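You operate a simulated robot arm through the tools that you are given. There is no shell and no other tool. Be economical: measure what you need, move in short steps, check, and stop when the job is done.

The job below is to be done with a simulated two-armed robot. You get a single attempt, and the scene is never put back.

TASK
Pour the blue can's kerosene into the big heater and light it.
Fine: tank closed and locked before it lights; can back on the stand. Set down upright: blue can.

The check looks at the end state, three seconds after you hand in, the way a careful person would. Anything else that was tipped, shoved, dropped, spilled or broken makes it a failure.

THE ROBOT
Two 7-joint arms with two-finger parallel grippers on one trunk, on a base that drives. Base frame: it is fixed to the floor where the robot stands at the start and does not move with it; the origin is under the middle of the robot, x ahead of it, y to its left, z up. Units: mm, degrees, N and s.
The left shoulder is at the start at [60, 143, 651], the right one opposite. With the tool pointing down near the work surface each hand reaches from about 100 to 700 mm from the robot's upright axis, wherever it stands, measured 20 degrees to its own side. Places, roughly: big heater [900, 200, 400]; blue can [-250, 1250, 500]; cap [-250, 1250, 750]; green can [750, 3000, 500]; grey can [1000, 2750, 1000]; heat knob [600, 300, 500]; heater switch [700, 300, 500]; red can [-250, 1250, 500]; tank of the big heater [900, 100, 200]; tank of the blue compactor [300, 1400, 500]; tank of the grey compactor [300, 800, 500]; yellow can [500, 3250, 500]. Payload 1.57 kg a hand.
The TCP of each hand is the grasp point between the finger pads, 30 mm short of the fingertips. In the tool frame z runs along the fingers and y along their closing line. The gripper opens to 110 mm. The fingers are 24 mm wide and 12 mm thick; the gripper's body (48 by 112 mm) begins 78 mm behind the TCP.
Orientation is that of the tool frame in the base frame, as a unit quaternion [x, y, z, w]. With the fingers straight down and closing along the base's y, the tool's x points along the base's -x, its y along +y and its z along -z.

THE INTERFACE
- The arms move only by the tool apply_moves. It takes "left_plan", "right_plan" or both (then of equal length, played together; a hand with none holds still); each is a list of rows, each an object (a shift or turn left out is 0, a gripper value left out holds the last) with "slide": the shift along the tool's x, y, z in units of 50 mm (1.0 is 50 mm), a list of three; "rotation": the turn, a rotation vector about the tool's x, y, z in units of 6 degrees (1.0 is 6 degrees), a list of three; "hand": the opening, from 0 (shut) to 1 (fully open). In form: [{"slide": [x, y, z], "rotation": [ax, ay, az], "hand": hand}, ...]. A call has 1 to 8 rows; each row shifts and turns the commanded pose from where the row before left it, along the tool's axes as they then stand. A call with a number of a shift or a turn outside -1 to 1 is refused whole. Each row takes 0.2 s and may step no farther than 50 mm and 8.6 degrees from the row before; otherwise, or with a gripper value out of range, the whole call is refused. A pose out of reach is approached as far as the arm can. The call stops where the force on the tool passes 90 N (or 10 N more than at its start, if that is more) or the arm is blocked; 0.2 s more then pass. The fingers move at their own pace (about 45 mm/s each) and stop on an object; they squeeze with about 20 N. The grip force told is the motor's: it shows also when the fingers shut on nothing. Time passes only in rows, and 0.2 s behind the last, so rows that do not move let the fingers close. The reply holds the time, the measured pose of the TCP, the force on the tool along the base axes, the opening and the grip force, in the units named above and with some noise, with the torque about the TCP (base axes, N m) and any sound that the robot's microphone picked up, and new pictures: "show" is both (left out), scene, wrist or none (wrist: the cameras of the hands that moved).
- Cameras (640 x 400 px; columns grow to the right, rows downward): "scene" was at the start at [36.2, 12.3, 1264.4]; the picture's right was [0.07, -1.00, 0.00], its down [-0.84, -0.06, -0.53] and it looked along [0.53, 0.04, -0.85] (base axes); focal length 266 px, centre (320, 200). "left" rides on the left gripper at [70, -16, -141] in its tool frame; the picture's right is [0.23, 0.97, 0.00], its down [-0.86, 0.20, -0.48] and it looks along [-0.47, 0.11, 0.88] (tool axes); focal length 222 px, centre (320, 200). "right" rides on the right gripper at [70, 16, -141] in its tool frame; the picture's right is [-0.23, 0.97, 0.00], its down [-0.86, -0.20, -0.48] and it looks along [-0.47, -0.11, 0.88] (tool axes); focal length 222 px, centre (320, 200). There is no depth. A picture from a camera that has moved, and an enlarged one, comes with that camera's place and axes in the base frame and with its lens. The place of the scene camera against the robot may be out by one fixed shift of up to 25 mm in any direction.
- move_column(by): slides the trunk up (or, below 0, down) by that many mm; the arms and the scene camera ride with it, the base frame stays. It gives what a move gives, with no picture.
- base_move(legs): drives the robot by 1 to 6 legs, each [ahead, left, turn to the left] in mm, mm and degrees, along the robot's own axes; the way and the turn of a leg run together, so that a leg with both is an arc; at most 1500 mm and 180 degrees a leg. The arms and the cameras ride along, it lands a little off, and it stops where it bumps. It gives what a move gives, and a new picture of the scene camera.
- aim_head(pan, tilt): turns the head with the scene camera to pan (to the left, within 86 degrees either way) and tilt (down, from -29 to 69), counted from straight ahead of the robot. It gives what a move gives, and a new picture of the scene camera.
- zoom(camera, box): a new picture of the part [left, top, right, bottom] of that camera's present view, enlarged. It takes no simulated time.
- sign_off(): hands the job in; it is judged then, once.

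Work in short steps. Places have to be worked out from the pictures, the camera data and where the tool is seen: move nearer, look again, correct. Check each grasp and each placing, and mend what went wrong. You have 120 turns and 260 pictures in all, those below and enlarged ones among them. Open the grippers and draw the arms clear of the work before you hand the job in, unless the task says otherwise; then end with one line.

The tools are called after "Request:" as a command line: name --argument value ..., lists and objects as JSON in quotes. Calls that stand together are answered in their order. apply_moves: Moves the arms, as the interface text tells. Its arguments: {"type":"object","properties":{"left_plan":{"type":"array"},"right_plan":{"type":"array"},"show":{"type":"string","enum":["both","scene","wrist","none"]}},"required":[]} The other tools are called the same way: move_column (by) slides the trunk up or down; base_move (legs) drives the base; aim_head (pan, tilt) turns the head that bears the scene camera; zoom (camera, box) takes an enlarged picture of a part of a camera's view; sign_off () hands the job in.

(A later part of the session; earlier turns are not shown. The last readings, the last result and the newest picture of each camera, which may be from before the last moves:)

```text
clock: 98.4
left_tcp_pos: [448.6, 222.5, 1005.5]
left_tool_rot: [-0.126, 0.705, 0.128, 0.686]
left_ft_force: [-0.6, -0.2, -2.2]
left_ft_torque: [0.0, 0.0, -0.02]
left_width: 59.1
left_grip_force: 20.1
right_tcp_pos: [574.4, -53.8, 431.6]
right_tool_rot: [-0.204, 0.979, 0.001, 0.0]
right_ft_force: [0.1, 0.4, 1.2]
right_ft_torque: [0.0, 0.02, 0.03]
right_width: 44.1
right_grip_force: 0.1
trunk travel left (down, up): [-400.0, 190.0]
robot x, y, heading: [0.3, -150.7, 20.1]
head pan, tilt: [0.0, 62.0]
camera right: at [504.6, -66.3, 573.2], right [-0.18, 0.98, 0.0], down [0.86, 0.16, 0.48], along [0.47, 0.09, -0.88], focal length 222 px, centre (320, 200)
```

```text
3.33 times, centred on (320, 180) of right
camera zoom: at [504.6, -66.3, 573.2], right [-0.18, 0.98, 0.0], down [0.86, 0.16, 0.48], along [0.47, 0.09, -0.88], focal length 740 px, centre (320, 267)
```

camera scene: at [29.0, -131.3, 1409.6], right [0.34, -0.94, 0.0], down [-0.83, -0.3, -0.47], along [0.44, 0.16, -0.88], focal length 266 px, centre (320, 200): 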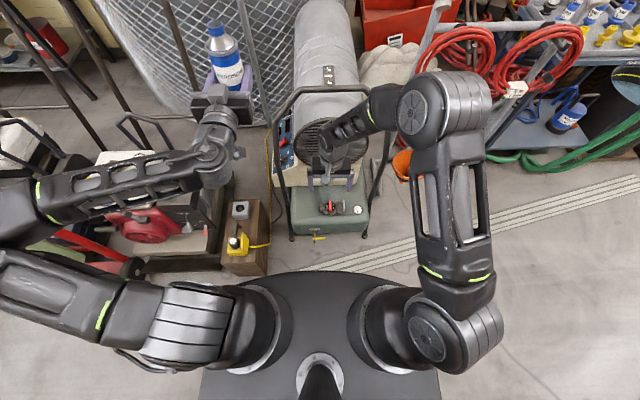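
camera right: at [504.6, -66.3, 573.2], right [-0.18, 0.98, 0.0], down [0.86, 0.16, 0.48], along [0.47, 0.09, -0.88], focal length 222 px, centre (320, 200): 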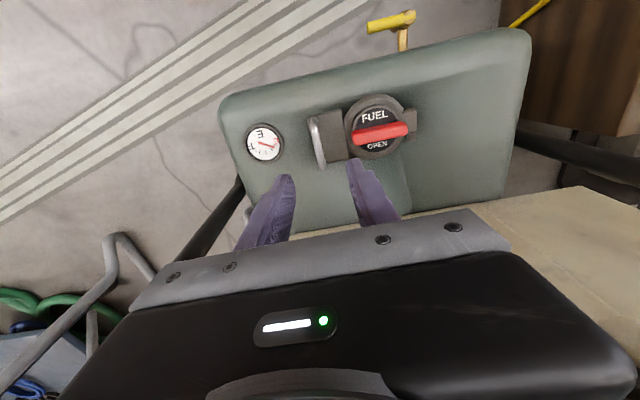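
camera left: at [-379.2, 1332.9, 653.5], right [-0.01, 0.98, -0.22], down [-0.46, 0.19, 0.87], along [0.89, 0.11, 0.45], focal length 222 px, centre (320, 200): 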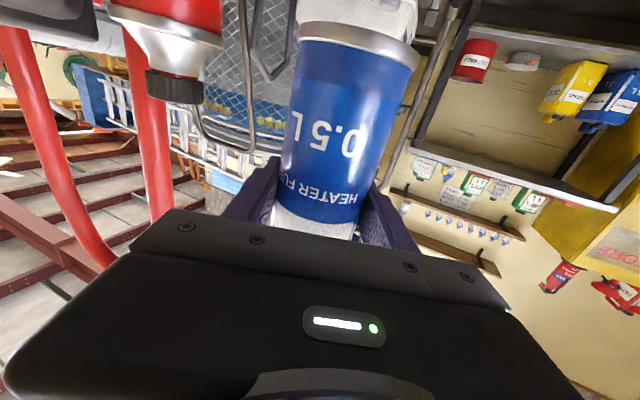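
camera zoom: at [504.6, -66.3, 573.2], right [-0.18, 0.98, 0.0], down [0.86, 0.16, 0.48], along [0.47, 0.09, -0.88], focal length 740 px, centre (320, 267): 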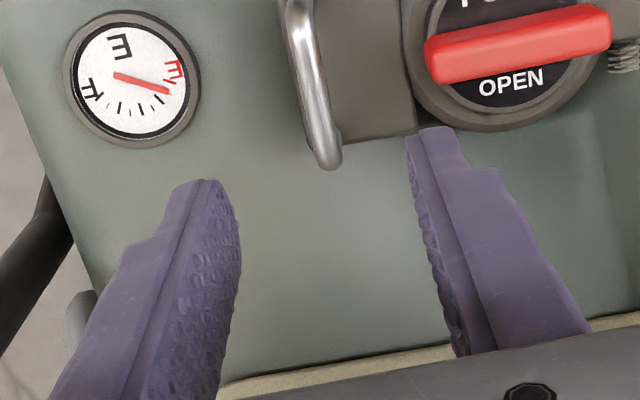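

The lever now lies crosswise (unlocked). The bail bar is at about (559, -57). I shift to it and lower to 390.

Request:
apply_moves --right_plan '[{"slide": [0.3, 0.06, 0], "hand": 0.3}, {"slide": [0, 0, 0.5]}, {"slide": [0, 0, 0.35]}, {}]' --show "none"

Request:
zoom --camera "right" --box '[240, 120, 400, 240]'

```text
clock: 99.4
left_tcp_pos: [449.9, 222.3, 1005.5]
left_tool_rot: [-0.126, 0.704, 0.128, 0.687]
left_ft_force: [0.1, -0.5, -1.2]
left_ft_torque: [-0.01, -0.03, 0.0]
left_width: 59.0
left_grip_force: 19.8
right_tcp_pos: [559.2, -56.0, 388.5]
right_tool_rot: [-0.205, 0.979, 0.0, 0.0]
right_ft_force: [-0.1, -0.1, 0.3]
right_ft_torque: [-0.01, 0.0, 0.01]
right_width: 33.0
right_grip_force: 0.0
trunk travel left (down, up): [-400.0, 190.0]
robot x, y, heading: [-3.0, -156.1, 20.0]
head pan, tilt: [0.0, 62.0]
```

```text
3.33 times, centred on (320, 180) of right
camera zoom: at [489.2, -69.9, 530.5], right [-0.18, 0.98, 0.0], down [0.86, 0.16, 0.48], along [0.47, 0.09, -0.88], focal length 740 px, centre (320, 267)
```

zoom: 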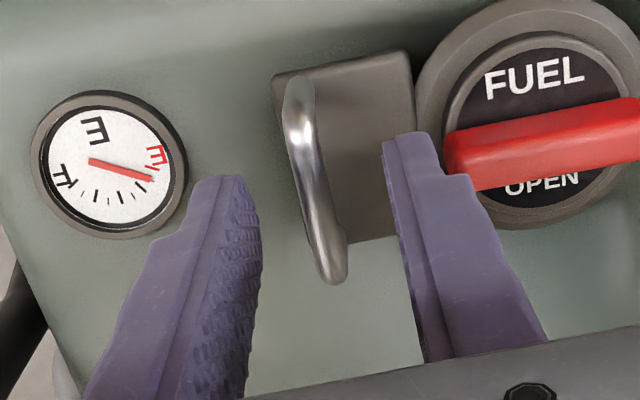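

The bar lies midway between the fingers. I descend 18 mm and close.

Request:
apply_moves --right_plan '[{"slide": [0, 0, 0.2]}, {"slide": [0, 0, 0.16]}, {}, {"hand": 0}, {}, {}]' --show "none"

Request:
zoom --camera "right" --box '[240, 120, 400, 240]'

```text
clock: 100.8
left_tcp_pos: [449.5, 222.1, 1004.7]
left_tool_rot: [-0.127, 0.704, 0.129, 0.686]
left_ft_force: [0.2, -0.2, -1.4]
left_ft_torque: [-0.01, -0.01, 0.03]
left_width: 59.0
left_grip_force: 20.0
right_tcp_pos: [560.8, -57.5, 369.8]
right_tool_rot: [-0.203, 0.979, 0.001, 0.0]
right_ft_force: [0.5, -2.2, -0.3]
right_ft_torque: [-0.03, -0.06, -0.6]
right_width: 7.6
right_grip_force: 26.1
trunk travel left (down, up): [-400.0, 190.0]
robot x, y, heading: [-0.3, -151.7, 20.5]
head pan, tilt: [0.0, 62.0]
```

```text
3.33 times, centred on (320, 180) of right
camera zoom: at [490.4, -70.7, 512.7], right [-0.18, 0.98, 0.0], down [0.86, 0.16, 0.48], along [0.47, 0.09, -0.88], focal length 740 px, centre (320, 267)
```

zoom: 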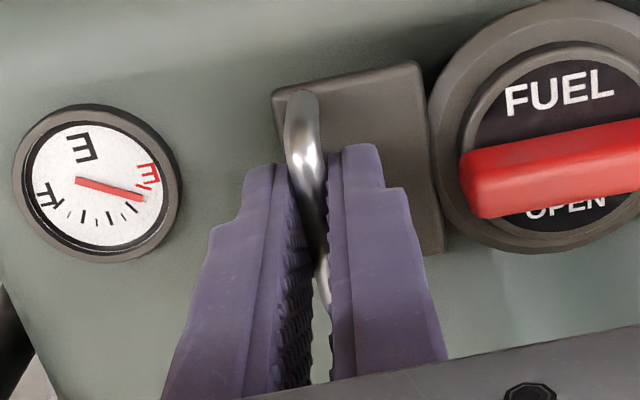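

The bar is gripped. I lift along the hinge arc (hinge about 100 mm to the left, 45 mm below the TCP), turning the tool along with the lid; first 12°.

Request:
apply_moves --right_plan '[{"slide": [0, 0.09, -0.21], "rotation": [1, 0, 0]}, {"slide": [0, 0.09, -0.21], "rotation": [1, 0, 0]}, {}]' --show "none"

Request:
zoom --camera "right" --box '[240, 100, 440, 240]'

```text
clock: 101.6
left_tcp_pos: [449.0, 222.6, 1005.9]
left_tool_rot: [-0.126, 0.705, 0.128, 0.686]
left_ft_force: [0.3, 0.0, -1.1]
left_ft_torque: [0.02, 0.01, 0.01]
left_width: 59.3
left_grip_force: 20.6
right_tcp_pos: [557.1, -47.3, 392.1]
right_tool_rot: [-0.204, 0.973, -0.102, 0.023]
right_ft_force: [1.8, 3.9, -1.3]
right_ft_torque: [0.14, -0.14, -0.66]
right_width: 7.3
right_grip_force: 26.7
trunk travel left (down, up): [-400.0, 190.0]
robot x, y, heading: [-2.2, -151.9, 20.1]
head pan, tilt: [0.0, 62.0]
```

```text
2.86 times, centred on (340, 170) of right
camera zoom: at [474.4, -34.0, 526.8], right [-0.17, 0.96, -0.2], down [0.82, 0.25, 0.51], along [0.54, -0.08, -0.84], focal length 635 px, centre (263, 286)
```

zoom: 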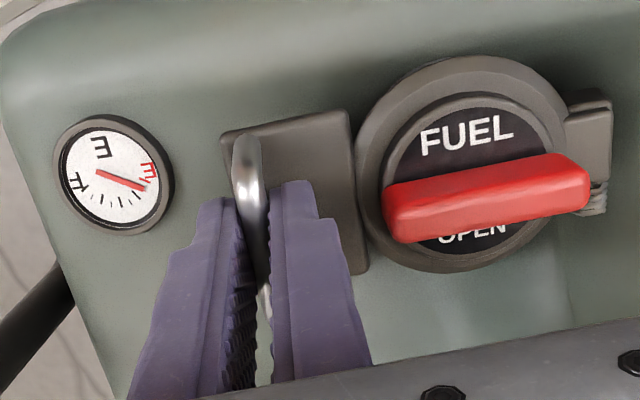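

The lid follows with little force. I continue the arc another 36°.

Request:
apply_moves --right_plan '[{"slide": [0, 0.09, -0.21], "rotation": [1, 0, 0]}, {"slide": [0, 0.09, -0.21], "rotation": [1, 0, 0]}, {"slide": [0, 0.09, -0.21], "rotation": [1, 0, 0]}, {"slide": [0, 0.09, -0.21], "rotation": [1, 0, 0]}, {"slide": [0, 0.09, -0.21], "rotation": [1, 0, 0]}, {"slide": [0, 0.09, -0.21], "rotation": [1, 0, 0]}, {}]' --show "both"

Request:
zoom --camera "scene" --box '[260, 120, 420, 260]'

```text
clock: 103.2
left_tcp_pos: [449.2, 226.2, 1002.8]
left_tool_rot: [-0.128, 0.706, 0.129, 0.685]
left_ft_force: [-0.3, -0.2, -1.2]
left_ft_torque: [-0.02, 0.02, 0.01]
left_width: 58.7
left_grip_force: 20.5
right_tcp_pos: [531.4, -26.8, 426.6]
right_tool_rot: [-0.205, 0.921, -0.325, 0.058]
right_ft_force: [-16.5, 48.6, -48.6]
right_ft_torque: [2.25, -0.21, 0.38]
right_width: 21.6
right_grip_force: 34.9
right hand out of reach, approached as far as the arm can: row 4, 5, 6
trunk travel left (down, up): [-400.0, 190.0]
robot x, y, heading: [-0.6, -149.2, 20.2]
head pan, tilt: [0.0, 62.0]
camera scene: at [31.0, -128.2, 1408.8], right [0.35, -0.94, 0.0], down [-0.83, -0.31, -0.47], along [0.44, 0.16, -0.88], focal length 266 px, centre (320, 200)
camera right: at [429.1, 36.6, 528.7], right [-0.12, 0.78, -0.61], down [0.73, 0.49, 0.48], along [0.67, -0.39, -0.63], focal length 222 px, centre (320, 200)
```

scene: 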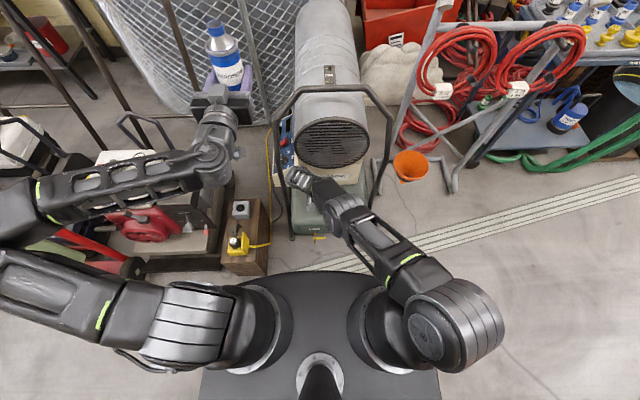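
right: 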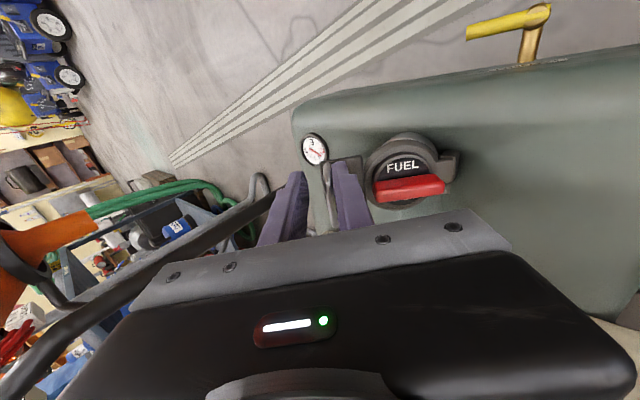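

```text
2.86 times, centred on (340, 190) of scene
camera zoom: at [31.0, -128.2, 1408.8], right [0.35, -0.94, 0.0], down [-0.83, -0.31, -0.47], along [0.44, 0.16, -0.88], focal length 759 px, centre (263, 229)
```

zoom: 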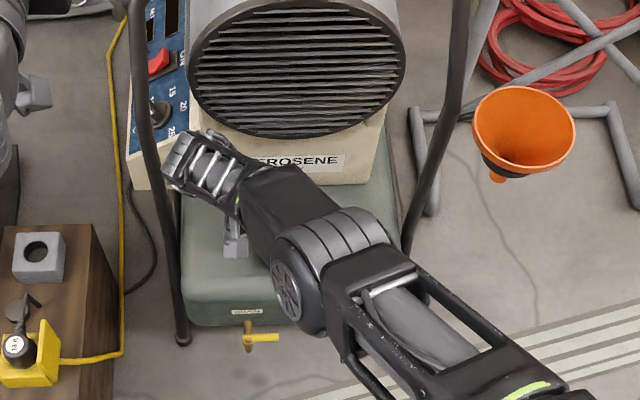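

The arm ran out of reach and the grip force climbed to about 70 N, so I open the fingers at once to relieve it and look.

Request:
apply_moves --right_plan '[{"hand": 0.4}, {}, {}]' --show "wrist"

Request:
zoom --camera "right" --box '[260, 90, 480, 240]'

```text
clock: 104.0
left_tcp_pos: [450.2, 222.1, 1005.5]
left_tool_rot: [-0.127, 0.705, 0.129, 0.686]
left_ft_force: [-0.4, 0.5, -1.9]
left_ft_torque: [0.04, 0.04, -0.02]
left_width: 59.0
left_grip_force: 19.9
right_tcp_pos: [538.4, -35.5, 436.2]
right_tool_rot: [-0.2, 0.918, -0.338, 0.062]
right_ft_force: [-7.5, 5.0, -7.2]
right_ft_torque: [0.21, 0.22, -0.11]
right_width: 52.5
right_grip_force: 5.2
trunk travel left (down, up): [-400.0, 190.0]
robot x, y, heading: [-0.2, -152.8, 20.0]
head pan, tilt: [0.0, 62.0]
camera right: at [434.7, 31.1, 535.1], right [-0.11, 0.77, -0.63], down [0.73, 0.5, 0.48], along [0.68, -0.41, -0.61], focal length 222 px, centre (320, 200)
```

right: 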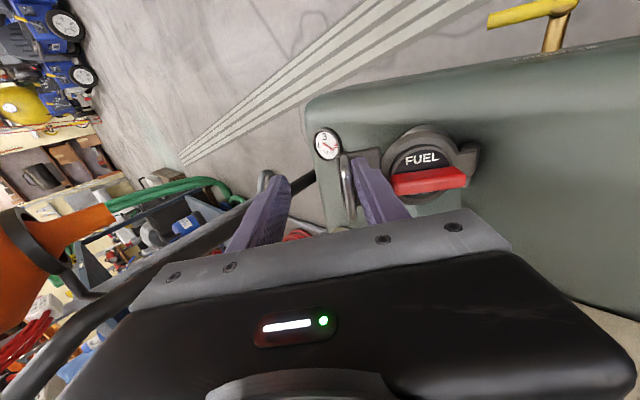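

```text
2.67 times, centred on (370, 165) of right
camera zoom: at [434.7, 31.1, 535.1], right [-0.11, 0.77, -0.63], down [0.73, 0.5, 0.48], along [0.68, -0.41, -0.61], focal length 592 px, centre (187, 293)
```

zoom: 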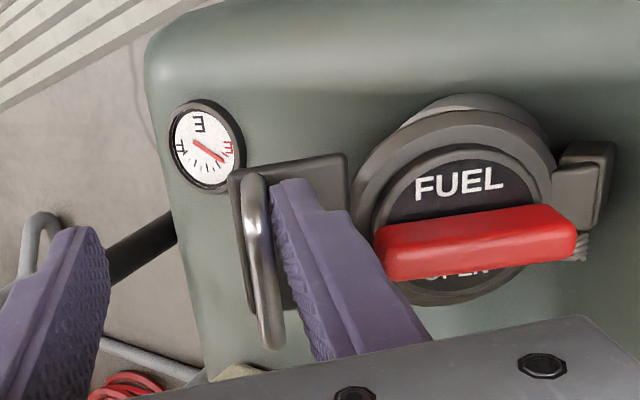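

The lid is open about 37° (the filler ring shows beneath it). I withdraw along the tool axis to see whether the lid stays where it is.

Request:
apply_moves --right_plan '[{"slide": [0, 0, -0.4]}, {"slide": [0, 0, -0.6]}, {"slide": [0, 0, -0.6]}, {}]' --show "wrist"

Request:
zoom --camera "right" --box '[260, 90, 480, 240]'

```text
clock: 105.0
left_tcp_pos: [449.0, 221.6, 1005.1]
left_tool_rot: [-0.126, 0.705, 0.128, 0.686]
left_ft_force: [0.3, 0.5, -1.5]
left_ft_torque: [0.03, -0.04, -0.01]
left_width: 59.0
left_grip_force: 20.0
right_tcp_pos: [515.0, 14.6, 497.6]
right_tool_rot: [-0.2, 0.918, -0.336, 0.062]
right_ft_force: [0.1, 0.6, -0.1]
right_ft_torque: [0.0, 0.05, -0.03]
right_width: 44.1
right_grip_force: 0.0
trunk travel left (down, up): [-400.0, 190.0]
robot x, y, heading: [-3.2, -146.6, 20.2]
head pan, tilt: [0.0, 62.0]
camera right: at [411.6, 80.6, 597.2], right [-0.11, 0.77, -0.63], down [0.72, 0.5, 0.48], along [0.68, -0.41, -0.61], focal length 222 px, centre (320, 200)
```

right: 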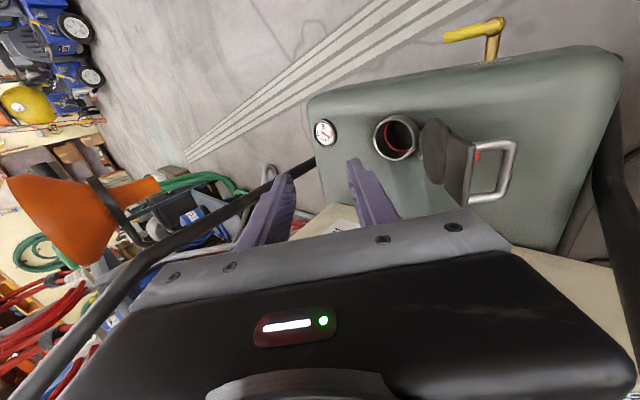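

```text
2.67 times, centred on (370, 165) of right
camera zoom: at [411.6, 80.6, 597.2], right [-0.11, 0.77, -0.63], down [0.72, 0.5, 0.48], along [0.68, -0.41, -0.61], focal length 592 px, centre (187, 293)
```

zoom: 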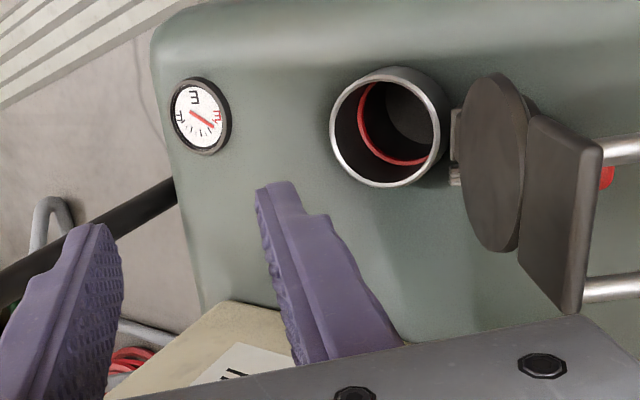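

The lid sprang fully open by itself, past vertical; the filler neck is at about (539, 0, 330), roughly 45 mm wide. I bring the right hand back upright, up and out to the right.

Request:
apply_moves --right_plan '[{"slide": [0, -0.4, -0.6], "rotation": [-1, 0, 0]}, {"slide": [0, -0.5, -0.6], "rotation": [-1, 0, 0]}, {"slide": [0, -0.5, -0.6], "rotation": [-1, 0, 0]}, {"slide": [0, -0.5, -0.6], "rotation": [-1, 0, 0]}, {"slide": [0, -0.5, -0.6], "rotation": [-1, 0, 0]}, {"slide": [0, -0.6, -0.6], "rotation": [-1, 0, 0]}, {"slide": [0, -0.6, -0.6], "rotation": [-0.7, 0, 0]}]' --show "none"

Request:
apply_moves --right_plan '[{"slide": [0.3, -0.8, -0.4]}, {"slide": [0.3, -0.8, -0.4]}, {"slide": [0.3, -0.8, -0.4]}, {"slide": [0.3, -0.8, -0.4]}, {"slide": [0.3, -0.8, -0.4]}]' --show "scene"

Request:
zoom --camera "scene" --box '[260, 120, 420, 260]'

```text
clock: 106.6
left_tcp_pos: [449.2, 221.2, 1004.7]
left_tool_rot: [-0.126, 0.705, 0.129, 0.686]
left_ft_force: [-0.3, -0.4, -1.9]
left_ft_torque: [-0.01, 0.0, -0.01]
left_width: 58.9
left_grip_force: 20.0
right_tcp_pos: [556.6, -63.8, 748.3]
right_tool_rot: [-0.211, 0.977, 0.0, -0.01]
right_ft_force: [0.3, 0.5, 0.1]
right_ft_torque: [-0.02, 0.01, 0.02]
right_width: 44.0
right_grip_force: 0.0
trunk travel left (down, up): [-400.0, 190.0]
robot x, y, heading: [-4.3, -150.2, 20.1]
head pan, tilt: [0.0, 62.0]
```

```text
clock: 107.8
left_tcp_pos: [448.7, 222.6, 1005.9]
left_tool_rot: [-0.126, 0.704, 0.128, 0.687]
left_ft_force: [1.0, -0.6, -1.4]
left_ft_torque: [-0.04, 0.02, 0.02]
left_width: 58.7
left_grip_force: 20.1
right_tcp_pos: [572.1, -277.2, 848.9]
right_tool_rot: [-0.211, 0.978, 0.0, -0.01]
right_ft_force: [-1.2, -0.1, 0.5]
right_ft_torque: [-0.01, -0.03, 0.0]
right_width: 44.0
right_grip_force: 0.0
trunk travel left (down, up): [-400.0, 190.0]
robot x, y, heading: [-3.8, -151.5, 20.0]
head pan, tilt: [0.0, 62.0]
camera scene: at [28.6, -131.9, 1409.6], right [0.34, -0.94, 0.0], down [-0.83, -0.3, -0.47], along [0.44, 0.16, -0.88], focal length 266 px, centre (320, 200)
```

scene: 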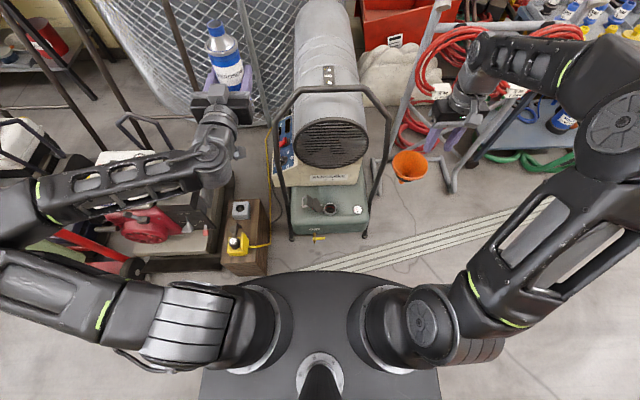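

```text
2.86 times, centred on (340, 190) of scene
camera zoom: at [28.6, -131.9, 1409.6], right [0.34, -0.94, 0.0], down [-0.83, -0.3, -0.47], along [0.44, 0.16, -0.88], focal length 759 px, centre (263, 229)
```

zoom: 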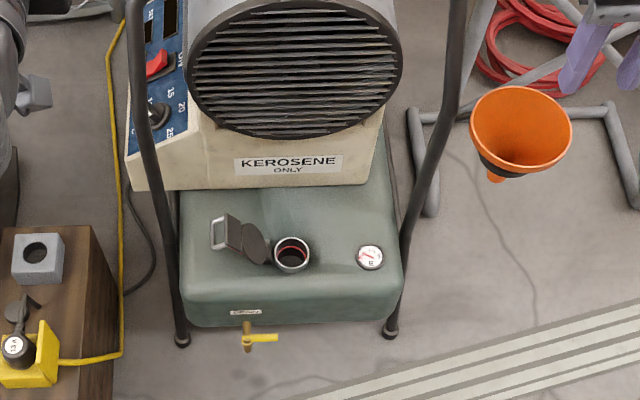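

I'll pour with the can coming from the front right, its mouth tipping forward, so it stays clear of the lid on the left and of the tank edge. First I back off 150 mm, lower the trunk 150 mm, then yaw the left tool 60° to the right.

Request:
base_move --legs '[[-150, 0, 0]]'

Request:
move_column --by -150

Request:
apply_moves --left_plan '[{"rotation": [1, 0, 0]}, {"rotation": [1, 0, 0]}, {"rotation": [1, 0, 0]}, {"rotation": [1, 0, 0]}, {"rotation": [1, 0, 0]}]' --show "none"

Request:
apply_moves --left_plan '[{"rotation": [1, 0, 0]}, {"rotation": [1, 0, 0]}, {"rotation": [1, 0, 0]}, {"rotation": [1, 0, 0]}, {"rotation": [1, 0, 0]}]' --show "scene"

```text
clock: 109.1
left_tcp_pos: [309.5, 170.0, 1005.2]
left_tool_rot: [-0.125, 0.704, 0.128, 0.687]
left_ft_force: [-0.5, -0.4, -1.4]
left_ft_torque: [0.03, 0.05, 0.0]
left_width: 58.8
left_grip_force: 19.8
right_tcp_pos: [433.7, -327.7, 849.8]
right_tool_rot: [-0.21, 0.978, 0.0, -0.01]
right_ft_force: [0.5, 1.0, 0.0]
right_ft_torque: [0.02, -0.03, 0.02]
right_width: 44.1
right_grip_force: 0.0
trunk travel left (down, up): [-400.0, 190.0]
robot x, y, heading: [-142.6, -199.1, 20.2]
head pan, tilt: [0.0, 62.0]
camera scene: at [-110.3, -182.5, 1409.6], right [0.34, -0.94, 0.0], down [-0.83, -0.3, -0.47], along [0.44, 0.16, -0.88], focal length 266 px, centre (320, 200)
```

scene: 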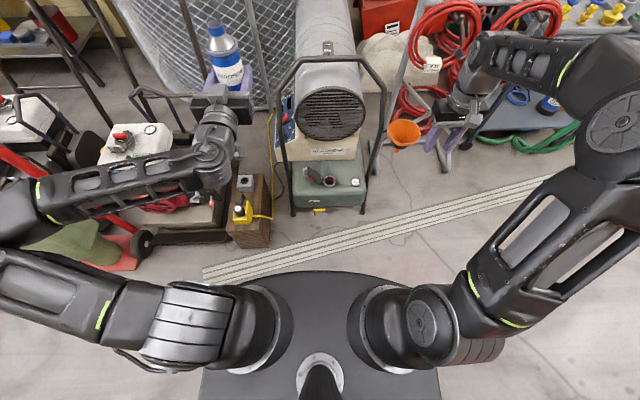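

```text
clock: 110.9
left_tcp_pos: [311.4, 171.1, 855.2]
left_tool_rot: [-0.126, 0.704, 0.128, 0.687]
left_ft_force: [-0.6, -0.1, -1.3]
left_ft_torque: [-0.02, -0.05, 0.0]
left_width: 59.0
left_grip_force: 20.2
right_tcp_pos: [434.1, -327.8, 697.6]
right_tool_rot: [-0.21, 0.978, 0.0, -0.011]
right_ft_force: [-0.2, 0.1, -0.4]
right_ft_torque: [0.02, 0.01, 0.01]
right_width: 44.1
right_grip_force: 0.0
trunk travel left (down, up): [-250.0, 340.0]
robot x, y, heading: [-141.2, -201.4, 19.9]
head pan, tilt: [0.0, 62.0]
```

```text
clock: 112.1
left_tcp_pos: [310.7, 170.5, 855.6]
left_tool_rot: [0.057, 0.713, -0.059, 0.696]
left_ft_force: [0.8, 0.3, -1.7]
left_ft_torque: [-0.02, -0.02, 0.01]
left_width: 59.1
left_grip_force: 19.5
right_tcp_pos: [434.8, -328.5, 698.8]
right_tool_rot: [-0.21, 0.978, -0.001, -0.011]
right_ft_force: [0.4, -0.7, 0.4]
right_ft_torque: [0.01, 0.02, -0.01]
right_width: 43.9
right_grip_force: 0.1
trunk travel left (down, up): [-250.0, 340.0]
robot x, y, heading: [-138.2, -200.5, 19.9]
head pan, tilt: [0.0, 62.0]
```

```text
clock: 113.3
left_tcp_pos: [310.9, 170.6, 854.4]
left_tool_rot: [0.235, 0.674, -0.242, 0.658]
left_ft_force: [-0.7, -0.4, -1.8]
left_ft_torque: [0.03, 0.0, 0.03]
left_width: 58.9
left_grip_force: 19.8
right_tcp_pos: [434.5, -327.5, 699.6]
right_tool_rot: [-0.209, 0.978, -0.001, -0.01]
right_ft_force: [-0.5, 0.8, -0.5]
right_ft_torque: [-0.04, -0.01, -0.03]
right_width: 44.1
right_grip_force: 0.0
trunk travel left (down, up): [-250.0, 340.0]
robot x, y, heading: [-143.6, -201.7, 20.2]
head pan, tilt: [0.0, 62.0]
camera scene: at [-109.4, -182.2, 1259.6], right [0.34, -0.94, 0.0], down [-0.83, -0.3, -0.47], along [0.44, 0.16, -0.88], focal length 266 px, centre (320, 200)
```

scene: 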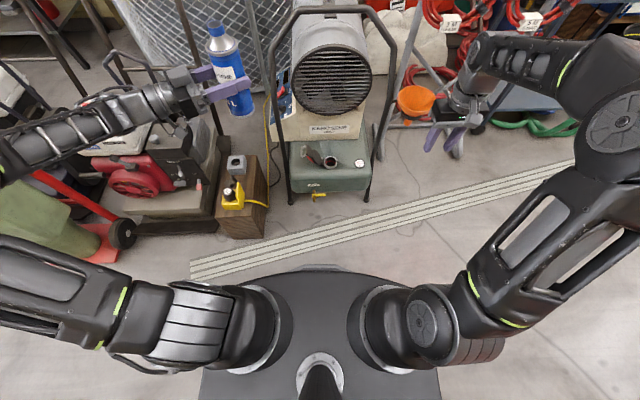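

Tool yaw is now −40°, can upright. I bring the can down toward the tank's front right corner, and draw the right hand back out of the way.

Request:
apply_moves --left_plan '[{"slide": [0.6, -0.25, 0.7]}, {"slide": [0.6, -0.25, 0.7]}, {"slide": [0.6, -0.25, 0.7]}, {"slide": [0.6, -0.25, 0.7]}, {"slide": [0.6, -0.25, 0.7]}, {"slide": [0.6, -0.25, 0.7]}, {"slide": [0.6, -0.25, 0.7]}, {"slide": [0.6, -0.25, 0.7]}]' --right_plan '[{"slide": [0.35, -0.3, 0]}, {"slide": [0.35, -0.3, 0]}, {"slide": [0.35, -0.3, 0]}, {"slide": [0.35, -0.3, 0]}, {"slide": [0.35, -0.3, 0]}, {"slide": [0.35, -0.3, 0]}, {"slide": [0.35, -0.3, 0]}, {"slide": [0.35, -0.3, 0]}]' --show "scene"

Request:
zoom --camera "scene" --box '[240, 60, 440, 220]'

```text
clock: 115.1
left_tcp_pos: [459.5, -82.4, 612.0]
left_tool_rot: [0.235, 0.675, -0.242, 0.657]
left_ft_force: [0.1, -0.3, -1.7]
left_ft_torque: [0.02, -0.05, 0.0]
left_width: 58.8
left_grip_force: 20.1
right_tcp_pos: [356.0, -495.4, 701.3]
right_tool_rot: [-0.211, 0.977, 0.0, -0.011]
right_ft_force: [-1.4, -0.6, 0.3]
right_ft_torque: [0.01, 0.0, -0.02]
right_width: 44.1
right_grip_force: 0.1
trunk travel left (down, up): [-250.0, 340.0]
robot x, y, heading: [-139.0, -202.3, 19.9]
head pan, tilt: [0.0, 62.0]
camera scene: at [-109.4, -182.3, 1259.6], right [0.34, -0.94, 0.0], down [-0.83, -0.3, -0.47], along [0.44, 0.16, -0.88], focal length 266 px, centre (320, 200)
```

scene: 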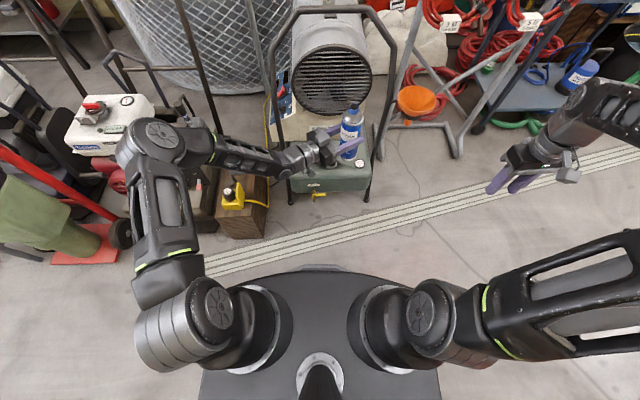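

```text
2.50 times, centred on (340, 140) of scene
camera zoom: at [-109.4, -182.3, 1259.6], right [0.34, -0.94, 0.0], down [-0.83, -0.3, -0.47], along [0.44, 0.16, -0.88], focal length 664 px, centre (270, 350)
```

zoom: 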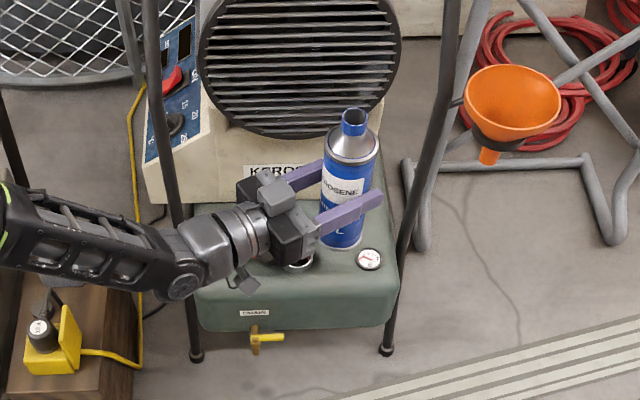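

Everything is in position: the TCP is 114 mm short of the filler along the tipping line. I lower to z 420 first, still upright.

Request:
apply_moves --left_plan '[{"slide": [0.96, 0, 0.04]}, {"slide": [0.96, 0, 0.04]}, {"slide": [0.96, 0, 0.04]}, {"slide": [0.96, 0, 0.05]}, {}]' --show "both"

Request:
zoom --camera "scene" --box '[260, 80, 420, 240]'

```text
clock: 116.3
left_tcp_pos: [458.3, -89.0, 417.5]
left_tool_rot: [0.234, 0.675, -0.242, 0.657]
left_ft_force: [0.4, -0.3, -0.8]
left_ft_torque: [-0.05, -0.04, -0.01]
left_width: 58.9
left_grip_force: 19.5
right_tcp_pos: [355.0, -494.8, 699.3]
right_tool_rot: [-0.209, 0.978, 0.0, -0.011]
right_ft_force: [-0.1, 0.3, -0.8]
right_ft_torque: [0.0, 0.0, 0.04]
right_width: 43.9
right_grip_force: 0.0
trunk travel left (down, up): [-250.0, 340.0]
robot x, y, heading: [-137.3, -201.0, 19.9]
head pan, tilt: [0.0, 62.0]
camera scene: at [-109.2, -182.3, 1259.6], right [0.34, -0.94, 0.0], down [-0.83, -0.3, -0.47], along [0.44, 0.16, -0.88], focal length 266 px, centre (320, 200)
camera left: at [337.3, -12.8, 350.5], right [0.61, 0.75, -0.24], down [-0.22, 0.46, 0.86], along [0.76, -0.47, 0.45], focal length 222 px, centre (320, 200)
```

scene: 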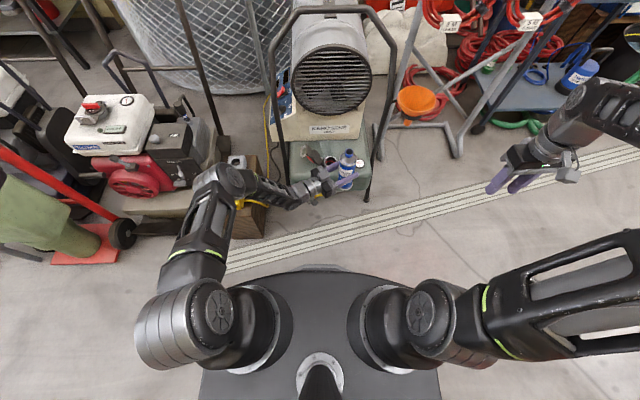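
left: 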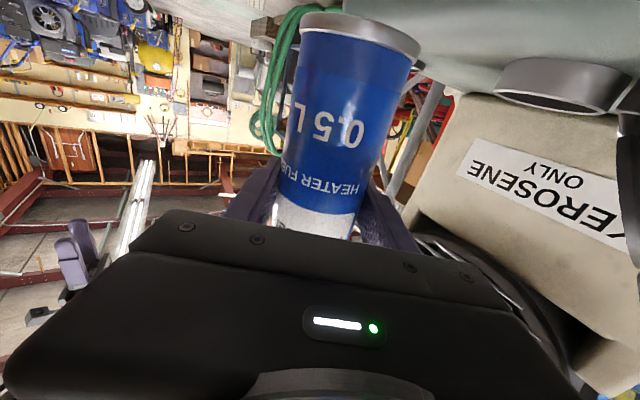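

```text
2.50 times, centred on (340, 160) of scene
camera zoom: at [-109.2, -182.3, 1259.6], right [0.34, -0.94, 0.0], down [-0.83, -0.3, -0.47], along [0.44, 0.16, -0.88], focal length 664 px, centre (270, 300)
```

zoom: 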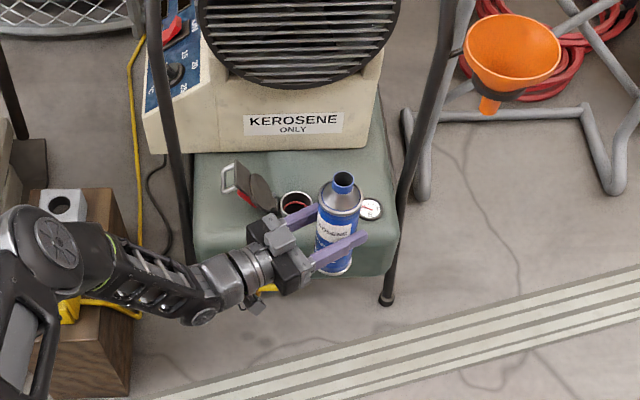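

Filler neck measured again at about (539, 3), top z about 325, so the plan holds. Now I roll to 36° while moving the mouth toward the neck.

Request:
apply_moves --left_plan '[{"slide": [0.212, 0.09, 0.02], "rotation": [0, 0, -1]}, {"slide": [0.201, 0.112, 0.02], "rotation": [0, 0, -1]}, {"slide": [0.189, 0.132, 0.02], "rotation": [0, 0, -1]}, {"slide": [0.174, 0.151, 0.02], "rotation": [0, 0, -1]}, {"slide": [0.157, 0.168, 0.02], "rotation": [0, 0, -1]}, {"slide": [0.139, 0.184, 0.02], "rotation": [0, 0, -1]}]' --show "scene"

Request:
zoom --camera "scene" --box '[280, 100, 400, 220]'

```text
clock: 117.7
left_tcp_pos: [480.5, -72.5, 355.2]
left_tool_rot: [0.014, 0.714, -0.433, 0.551]
left_ft_force: [-0.4, 0.7, -1.0]
left_ft_torque: [0.05, 0.01, -0.02]
left_width: 58.9
left_grip_force: 20.4
right_tcp_pos: [355.8, -494.0, 700.2]
right_tool_rot: [-0.21, 0.978, 0.0, -0.011]
right_ft_force: [0.2, 0.8, -0.2]
right_ft_torque: [-0.01, 0.0, 0.01]
right_width: 43.6
right_grip_force: 0.1
trunk travel left (down, up): [-250.0, 340.0]
robot x, y, heading: [-141.4, -196.6, 19.9]
head pan, tilt: [0.0, 62.0]
camera scene: at [-109.4, -182.3, 1259.6], right [0.34, -0.94, 0.0], down [-0.83, -0.3, -0.47], along [0.44, 0.16, -0.88], focal length 266 px, centre (320, 200)
```

scene: 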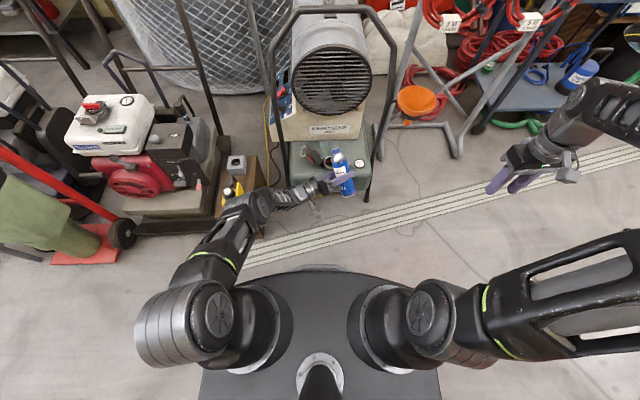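

```text
3.33 times, centred on (340, 160) of scene
camera zoom: at [-109.4, -182.3, 1259.6], right [0.34, -0.94, 0.0], down [-0.83, -0.3, -0.47], along [0.44, 0.16, -0.88], focal length 885 px, centre (253, 333)
```

zoom: 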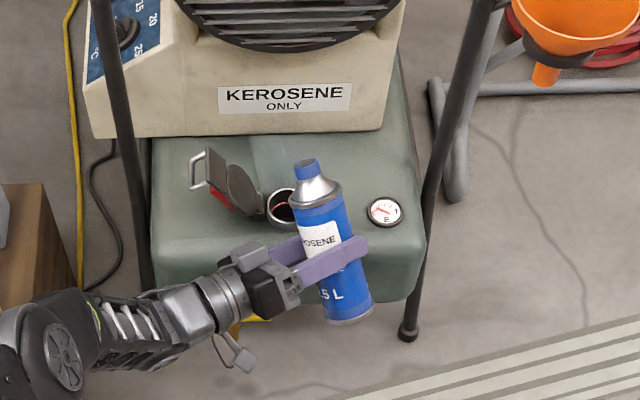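

The mouth is about 31 mm short of the neck's centre; from the picture the mouth is about 106 mm from the grasp. I go on to 54° with the mouth moving over the neck.

Request:
apply_moves --left_plan '[{"slide": [0.227, 0.165, 0], "rotation": [0, 0, -1]}, {"slide": [0.172, 0.048, 0], "rotation": [0, 0, -1]}, {"slide": [0.1, -0.009, 0], "rotation": [0, 0, -1]}]' --show "none"

Request:
zoom --camera "scene" --box '[280, 100, 400, 220]'

```text
clock: 118.5
left_tcp_pos: [488.1, -65.1, 355.0]
left_tool_rot: [-0.1, 0.708, -0.513, 0.476]
left_ft_force: [0.6, 0.2, -2.2]
left_ft_torque: [0.03, 0.03, -0.01]
left_width: 58.9
left_grip_force: 20.3
left hand out of reach, approached as far as the arm can: row 1, 2
right_tcp_pos: [355.1, -494.4, 700.7]
right_tool_rot: [-0.209, 0.978, 0.0, -0.01]
right_ft_force: [0.7, 0.4, -0.6]
right_ft_torque: [-0.03, 0.02, -0.03]
right_width: 44.2
right_grip_force: 0.1
trunk travel left (down, up): [-250.0, 340.0]
robot x, y, heading: [-139.5, -201.4, 20.2]
head pan, tilt: [0.0, 62.0]
```

```text
3.33 times, centred on (340, 160) of scene
camera zoom: at [-109.4, -182.3, 1259.5], right [0.34, -0.94, 0.0], down [-0.83, -0.3, -0.47], along [0.44, 0.16, -0.88], focal length 885 px, centre (253, 333)
```

zoom: 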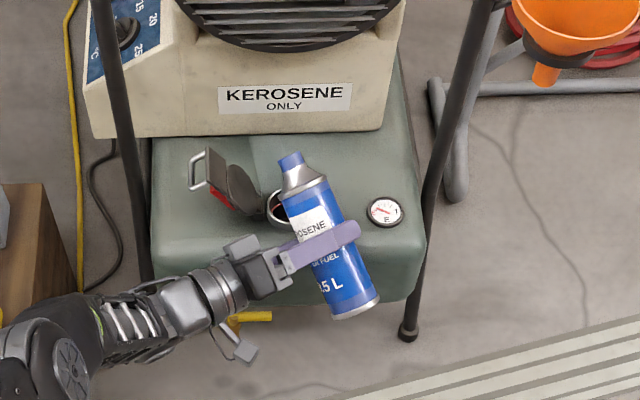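

The arm could not go lower on its own, so the mouth is at z ≈ 417, over the neck and not flowing yet. I shift 16 mm back along the line and lower the trunk 25 mm.

Request:
apply_moves --left_plan '[{"slide": [0.26, -0.19, 0]}]' --show "none"

Request:
move_column --by -25

Request:
zoom --camera "scene" --box '[280, 100, 400, 220]'

```text
clock: 118.9
left_tcp_pos: [479.4, -78.7, 354.9]
left_tool_rot: [-0.097, 0.707, -0.514, 0.476]
left_ft_force: [-0.2, -0.4, -1.3]
left_ft_torque: [0.05, -0.05, 0.01]
left_width: 59.1
left_grip_force: 20.4
right_tcp_pos: [354.4, -495.4, 700.5]
right_tool_rot: [-0.209, 0.978, 0.0, -0.01]
right_ft_force: [-0.2, 0.3, -0.1]
right_ft_torque: [0.01, 0.01, 0.01]
right_width: 44.1
right_grip_force: 0.1
trunk travel left (down, up): [-250.0, 340.0]
robot x, y, heading: [-141.1, -201.1, 19.9]
head pan, tilt: [0.0, 62.0]
```

```text
clock: 119.5
left_tcp_pos: [476.9, -78.4, 349.2]
left_tool_rot: [-0.09, 0.694, -0.524, 0.486]
left_ft_force: [-26.2, 3.3, 27.1]
left_ft_torque: [0.12, 0.32, 0.06]
left_width: 58.6
left_grip_force: 20.4
right_tcp_pos: [353.3, -493.4, 680.3]
right_tool_rot: [-0.212, 0.977, -0.001, -0.009]
right_ft_force: [0.1, 0.1, 0.4]
right_ft_torque: [-0.01, -0.03, 0.01]
right_width: 44.0
right_grip_force: 0.1
trunk travel left (down, up): [-229.0, 361.0]
robot x, y, heading: [-144.3, -200.0, 20.4]
head pan, tilt: [0.0, 62.0]
stopped: the force on the tool passed its limit (the readings are from after the stop); the commanded pose is now the measured one
```

```text
3.33 times, centred on (340, 160) of scene
camera zoom: at [-114.6, -182.1, 1238.7], right [0.35, -0.94, 0.0], down [-0.83, -0.31, -0.47], along [0.44, 0.16, -0.88], focal length 885 px, centre (253, 333)
```

zoom: 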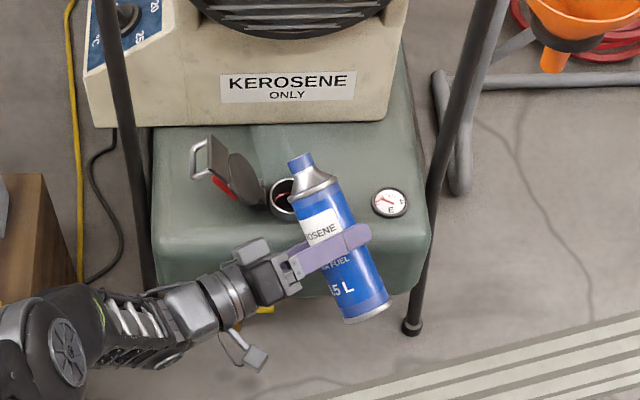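

The lower finger touched the tank's front edge (about 35 N), so I raise the trunk back 21 mm. From here I'll keep the TCP at z ≥ 354.

Request:
move_column --by 21

Request:
apply_moves --left_plan '[{}]' --show "wrist"

Request:
zoom --camera "scene" --box '[280, 100, 400, 220]'

```text
clock: 120.1
left_tcp_pos: [479.0, -77.9, 363.9]
left_tool_rot: [-0.093, 0.697, -0.521, 0.484]
left_ft_force: [0.4, -1.0, -0.9]
left_ft_torque: [0.04, 0.01, 0.0]
left_width: 58.7
left_grip_force: 19.9
right_tcp_pos: [354.9, -493.1, 699.1]
right_tool_rot: [-0.21, 0.978, 0.0, -0.01]
right_ft_force: [0.2, -0.6, -0.3]
right_ft_torque: [0.03, -0.03, 0.0]
right_width: 44.1
right_grip_force: 0.1
trunk travel left (down, up): [-250.0, 340.0]
robot x, y, heading: [-139.3, -201.0, 20.2]
head pan, tilt: [0.0, 62.0]
```

```text
clock: 120.5
left_tcp_pos: [479.2, -76.9, 364.3]
left_tool_rot: [-0.093, 0.697, -0.521, 0.484]
left_ft_force: [-0.3, -1.1, -1.4]
left_ft_torque: [0.06, -0.04, -0.02]
left_width: 58.9
left_grip_force: 20.7
right_tcp_pos: [354.3, -493.6, 701.2]
right_tool_rot: [-0.211, 0.978, 0.0, -0.011]
right_ft_force: [0.4, -0.9, 0.3]
right_ft_torque: [-0.03, 0.01, -0.02]
right_width: 44.2
right_grip_force: 0.0
trunk travel left (down, up): [-250.0, 340.0]
robot x, y, heading: [-139.1, -203.7, 20.2]
head pan, tilt: [0.0, 62.0]
camera left: at [327.8, -39.0, 336.3], right [0.25, 0.28, -0.93], down [0.15, 0.93, 0.33], along [0.96, -0.22, 0.19], focal length 222 px, centre (320, 200)
```

left: 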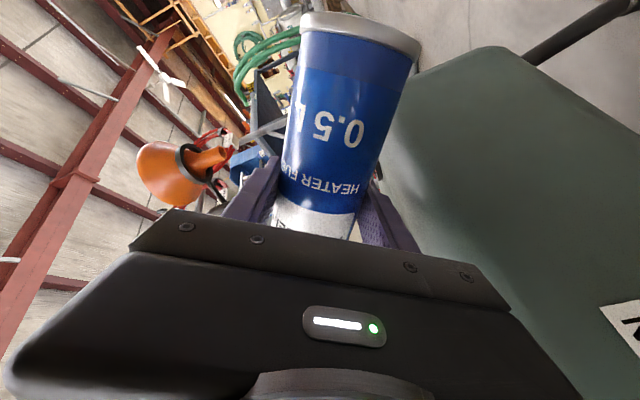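

```text
3.33 times, centred on (340, 160) of scene
camera zoom: at [-110.4, -182.1, 1259.6], right [0.35, -0.94, 0.0], down [-0.83, -0.3, -0.47], along [0.44, 0.16, -0.88], focal length 885 px, centre (253, 333)
```

zoom: 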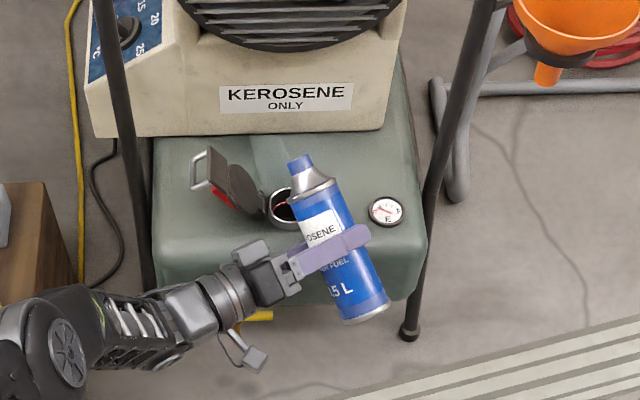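

No damage; the heater did not move. The mouth is 13 mm short of the neck's centre at z 425. I continue to 73°, watching for the stream.

Request:
apply_moves --left_plan '[{"slide": [0.233, -0.018, -0.08], "rotation": [0, 0, -1]}, {"slide": [0.082, 0.023, -0.03], "rotation": [0, 0, -1]}, {"slide": [0.045, 0.003, 0], "rotation": [0, 0, -1]}]' --show "none"

Request:
zoom --camera "scene" --box '[280, 100, 400, 220]'

```text
clock: 121.3
left_tcp_pos: [464.3, -85.5, 355.4]
left_tool_rot: [-0.201, 0.675, -0.589, 0.396]
left_ft_force: [0.3, -0.4, -1.8]
left_ft_torque: [0.02, -0.04, 0.0]
left_width: 59.1
left_grip_force: 20.0
right_tcp_pos: [354.1, -494.1, 700.1]
right_tool_rot: [-0.211, 0.977, 0.0, -0.01]
right_ft_force: [0.2, 0.1, 0.9]
right_ft_torque: [0.03, -0.01, 0.04]
right_width: 43.9
right_grip_force: 0.0
trunk travel left (down, up): [-250.0, 340.0]
robot x, y, heading: [-141.2, -201.2, 20.4]
head pan, tilt: [0.0, 62.0]
```

```text
3.33 times, centred on (340, 160) of scene
camera zoom: at [-110.5, -182.0, 1259.6], right [0.35, -0.94, 0.0], down [-0.83, -0.3, -0.47], along [0.44, 0.16, -0.88], focal length 885 px, centre (253, 333)
```

zoom: 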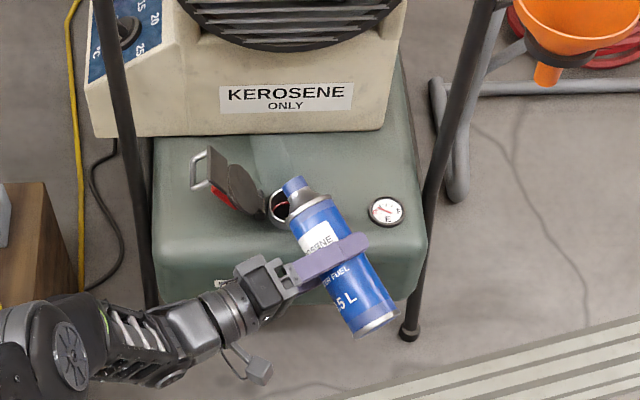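

Mouth ~14 mm short of centre and no stream yet (the can feels light, so it is only partly filled). Continue to 91°.

Request:
apply_moves --left_plan '[{"slide": [0.019, -0.006, 0], "rotation": [0, 0, -1]}, {"slide": [-0.01, 0, 0], "rotation": [0, 0, -1]}, {"slide": [-0.055, -0.055, 0], "rotation": [0, 0, -1]}]' --show "none"

Request:
zoom --camera "scene" --box '[280, 100, 400, 220]'

```text
clock: 122.1
left_tcp_pos: [465.2, -83.6, 358.6]
left_tool_rot: [0.304, -0.634, 0.645, -0.298]
left_ft_force: [0.8, 0.1, -1.6]
left_ft_torque: [-0.01, -0.02, 0.01]
left_width: 58.7
left_grip_force: 19.9
right_tcp_pos: [354.3, -493.1, 700.9]
right_tool_rot: [-0.21, 0.978, -0.001, -0.011]
right_ft_force: [0.1, 0.6, 0.4]
right_ft_torque: [0.02, 0.0, -0.01]
right_width: 43.9
right_grip_force: 0.1
trunk travel left (down, up): [-250.0, 340.0]
robot x, y, heading: [-137.9, -204.1, 20.1]
head pan, tilt: [0.0, 62.0]
```

```text
3.33 times, centred on (340, 160) of scene
camera zoom: at [-110.4, -182.1, 1259.6], right [0.35, -0.94, 0.0], down [-0.83, -0.3, -0.47], along [0.44, 0.16, -0.88], focal length 885 px, centre (253, 333)
```

zoom: 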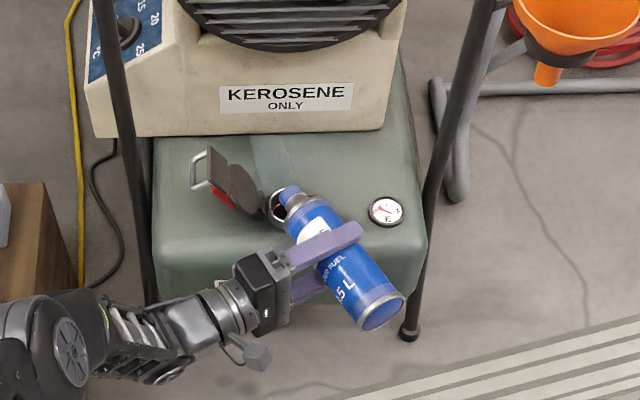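

On target at 91°. Continue tipping to 115°.

Request:
apply_moves --left_plan '[{"slide": [-0.06, -0.2, 0], "rotation": [0, 0, -1]}, {"slide": [-0.054, -0.228, 0], "rotation": [0, 0, -1]}, {"slide": [-0.05, -0.237, 0], "rotation": [0, 0, -1]}, {"slide": [-0.03, -0.22, 0], "rotation": [0, 0, -1]}, {}, {}]' --show "none"

Request:
zoom --camera "scene" --box '[280, 100, 400, 220]'

```text
clock: 123.5
left_tcp_pos: [477.1, -71.0, 400.5]
left_tool_rot: [0.429, -0.557, 0.693, -0.159]
left_ft_force: [-0.2, -0.3, -1.6]
left_ft_torque: [-0.02, 0.01, 0.0]
left_width: 58.9
left_grip_force: 19.8
right_tcp_pos: [353.9, -494.1, 701.8]
right_tool_rot: [-0.21, 0.978, 0.0, -0.01]
right_ft_force: [-0.4, 1.0, 0.6]
right_ft_torque: [-0.03, 0.04, -0.01]
right_width: 44.0
right_grip_force: 0.1
trunk travel left (down, up): [-250.0, 340.0]
robot x, y, heading: [-139.7, -203.9, 20.2]
head pan, tilt: [0.0, 62.0]
```

```text
3.33 times, centred on (340, 160) of scene
camera zoom: at [-110.5, -182.1, 1259.6], right [0.35, -0.94, 0.0], down [-0.83, -0.3, -0.47], along [0.44, 0.16, -0.88], focal length 885 px, centre (253, 333)
```

zoom: 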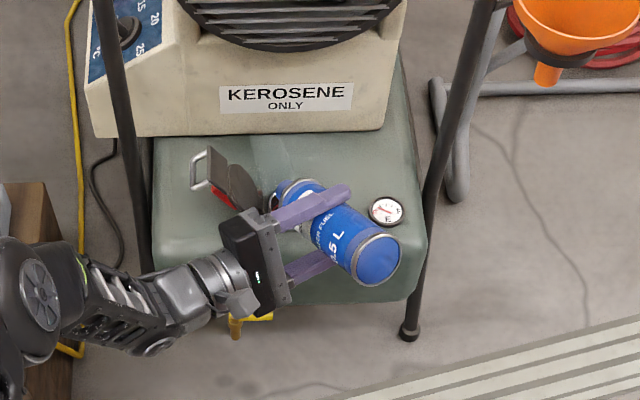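

The mouth is centred over the neck at z 355. I tip on to 139° and wait, then look at the gauge.

Request:
apply_moves --left_plan '[{"slide": [-0.007, -0.223, 0], "rotation": [0, 0, -1]}, {"slide": [-0.011, -0.216, 0], "rotation": [0, 0, -1]}, {"slide": [-0.005, -0.228, 0], "rotation": [0, 0, -1]}, {"slide": [-0.012, -0.226, 0], "rotation": [0, 0, -1]}, {}, {}, {}, {}]' --show "wrist"

Request:
zoom --camera "scene" --box '[300, 120, 380, 200]'

```text
clock: 125.3
left_tcp_pos: [493.0, -49.9, 436.1]
left_tool_rot: [0.535, -0.456, 0.711, -0.011]
left_ft_force: [-0.3, 0.5, -2.0]
left_ft_torque: [0.02, -0.01, -0.02]
left_width: 58.8
left_grip_force: 20.4
right_tcp_pos: [354.9, -494.1, 701.0]
right_tool_rot: [-0.21, 0.978, -0.001, -0.011]
right_ft_force: [0.5, -0.9, 0.1]
right_ft_torque: [0.0, -0.02, 0.03]
right_width: 44.0
right_grip_force: 0.0
trunk travel left (down, up): [-250.0, 340.0]
robot x, y, heading: [-137.5, -202.2, 20.0]
head pan, tilt: [0.0, 62.0]
camera left: at [361.5, 14.0, 498.2], right [-0.56, -0.68, -0.47], down [-0.1, 0.62, -0.78], along [0.82, -0.39, -0.41], focal length 222 px, centre (320, 200)
```

left: 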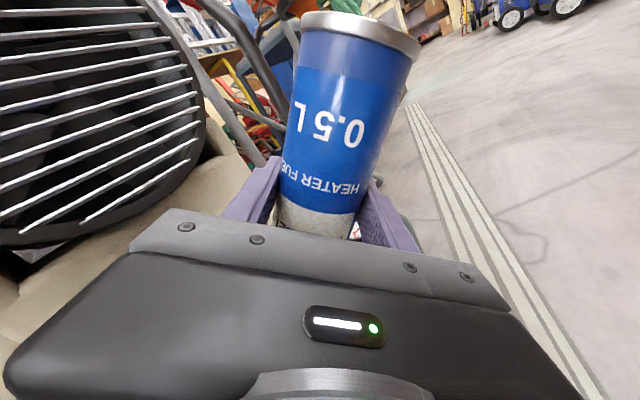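

```text
5.00 times, centred on (340, 160) of scene
camera zoom: at [-110.5, -182.1, 1259.6], right [0.35, -0.94, 0.0], down [-0.83, -0.3, -0.47], along [0.44, 0.16, -0.88], focal length 1328 px, centre (220, 400)
```

zoom: 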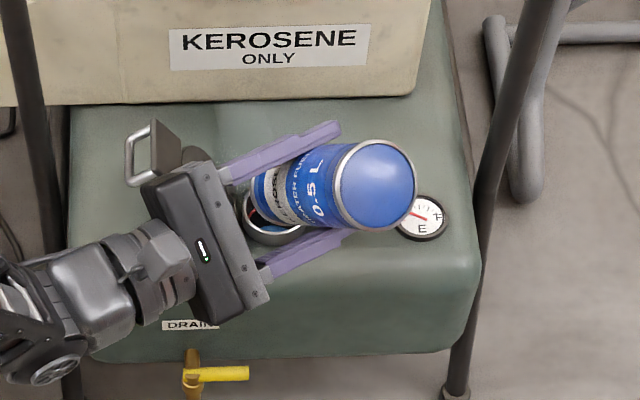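

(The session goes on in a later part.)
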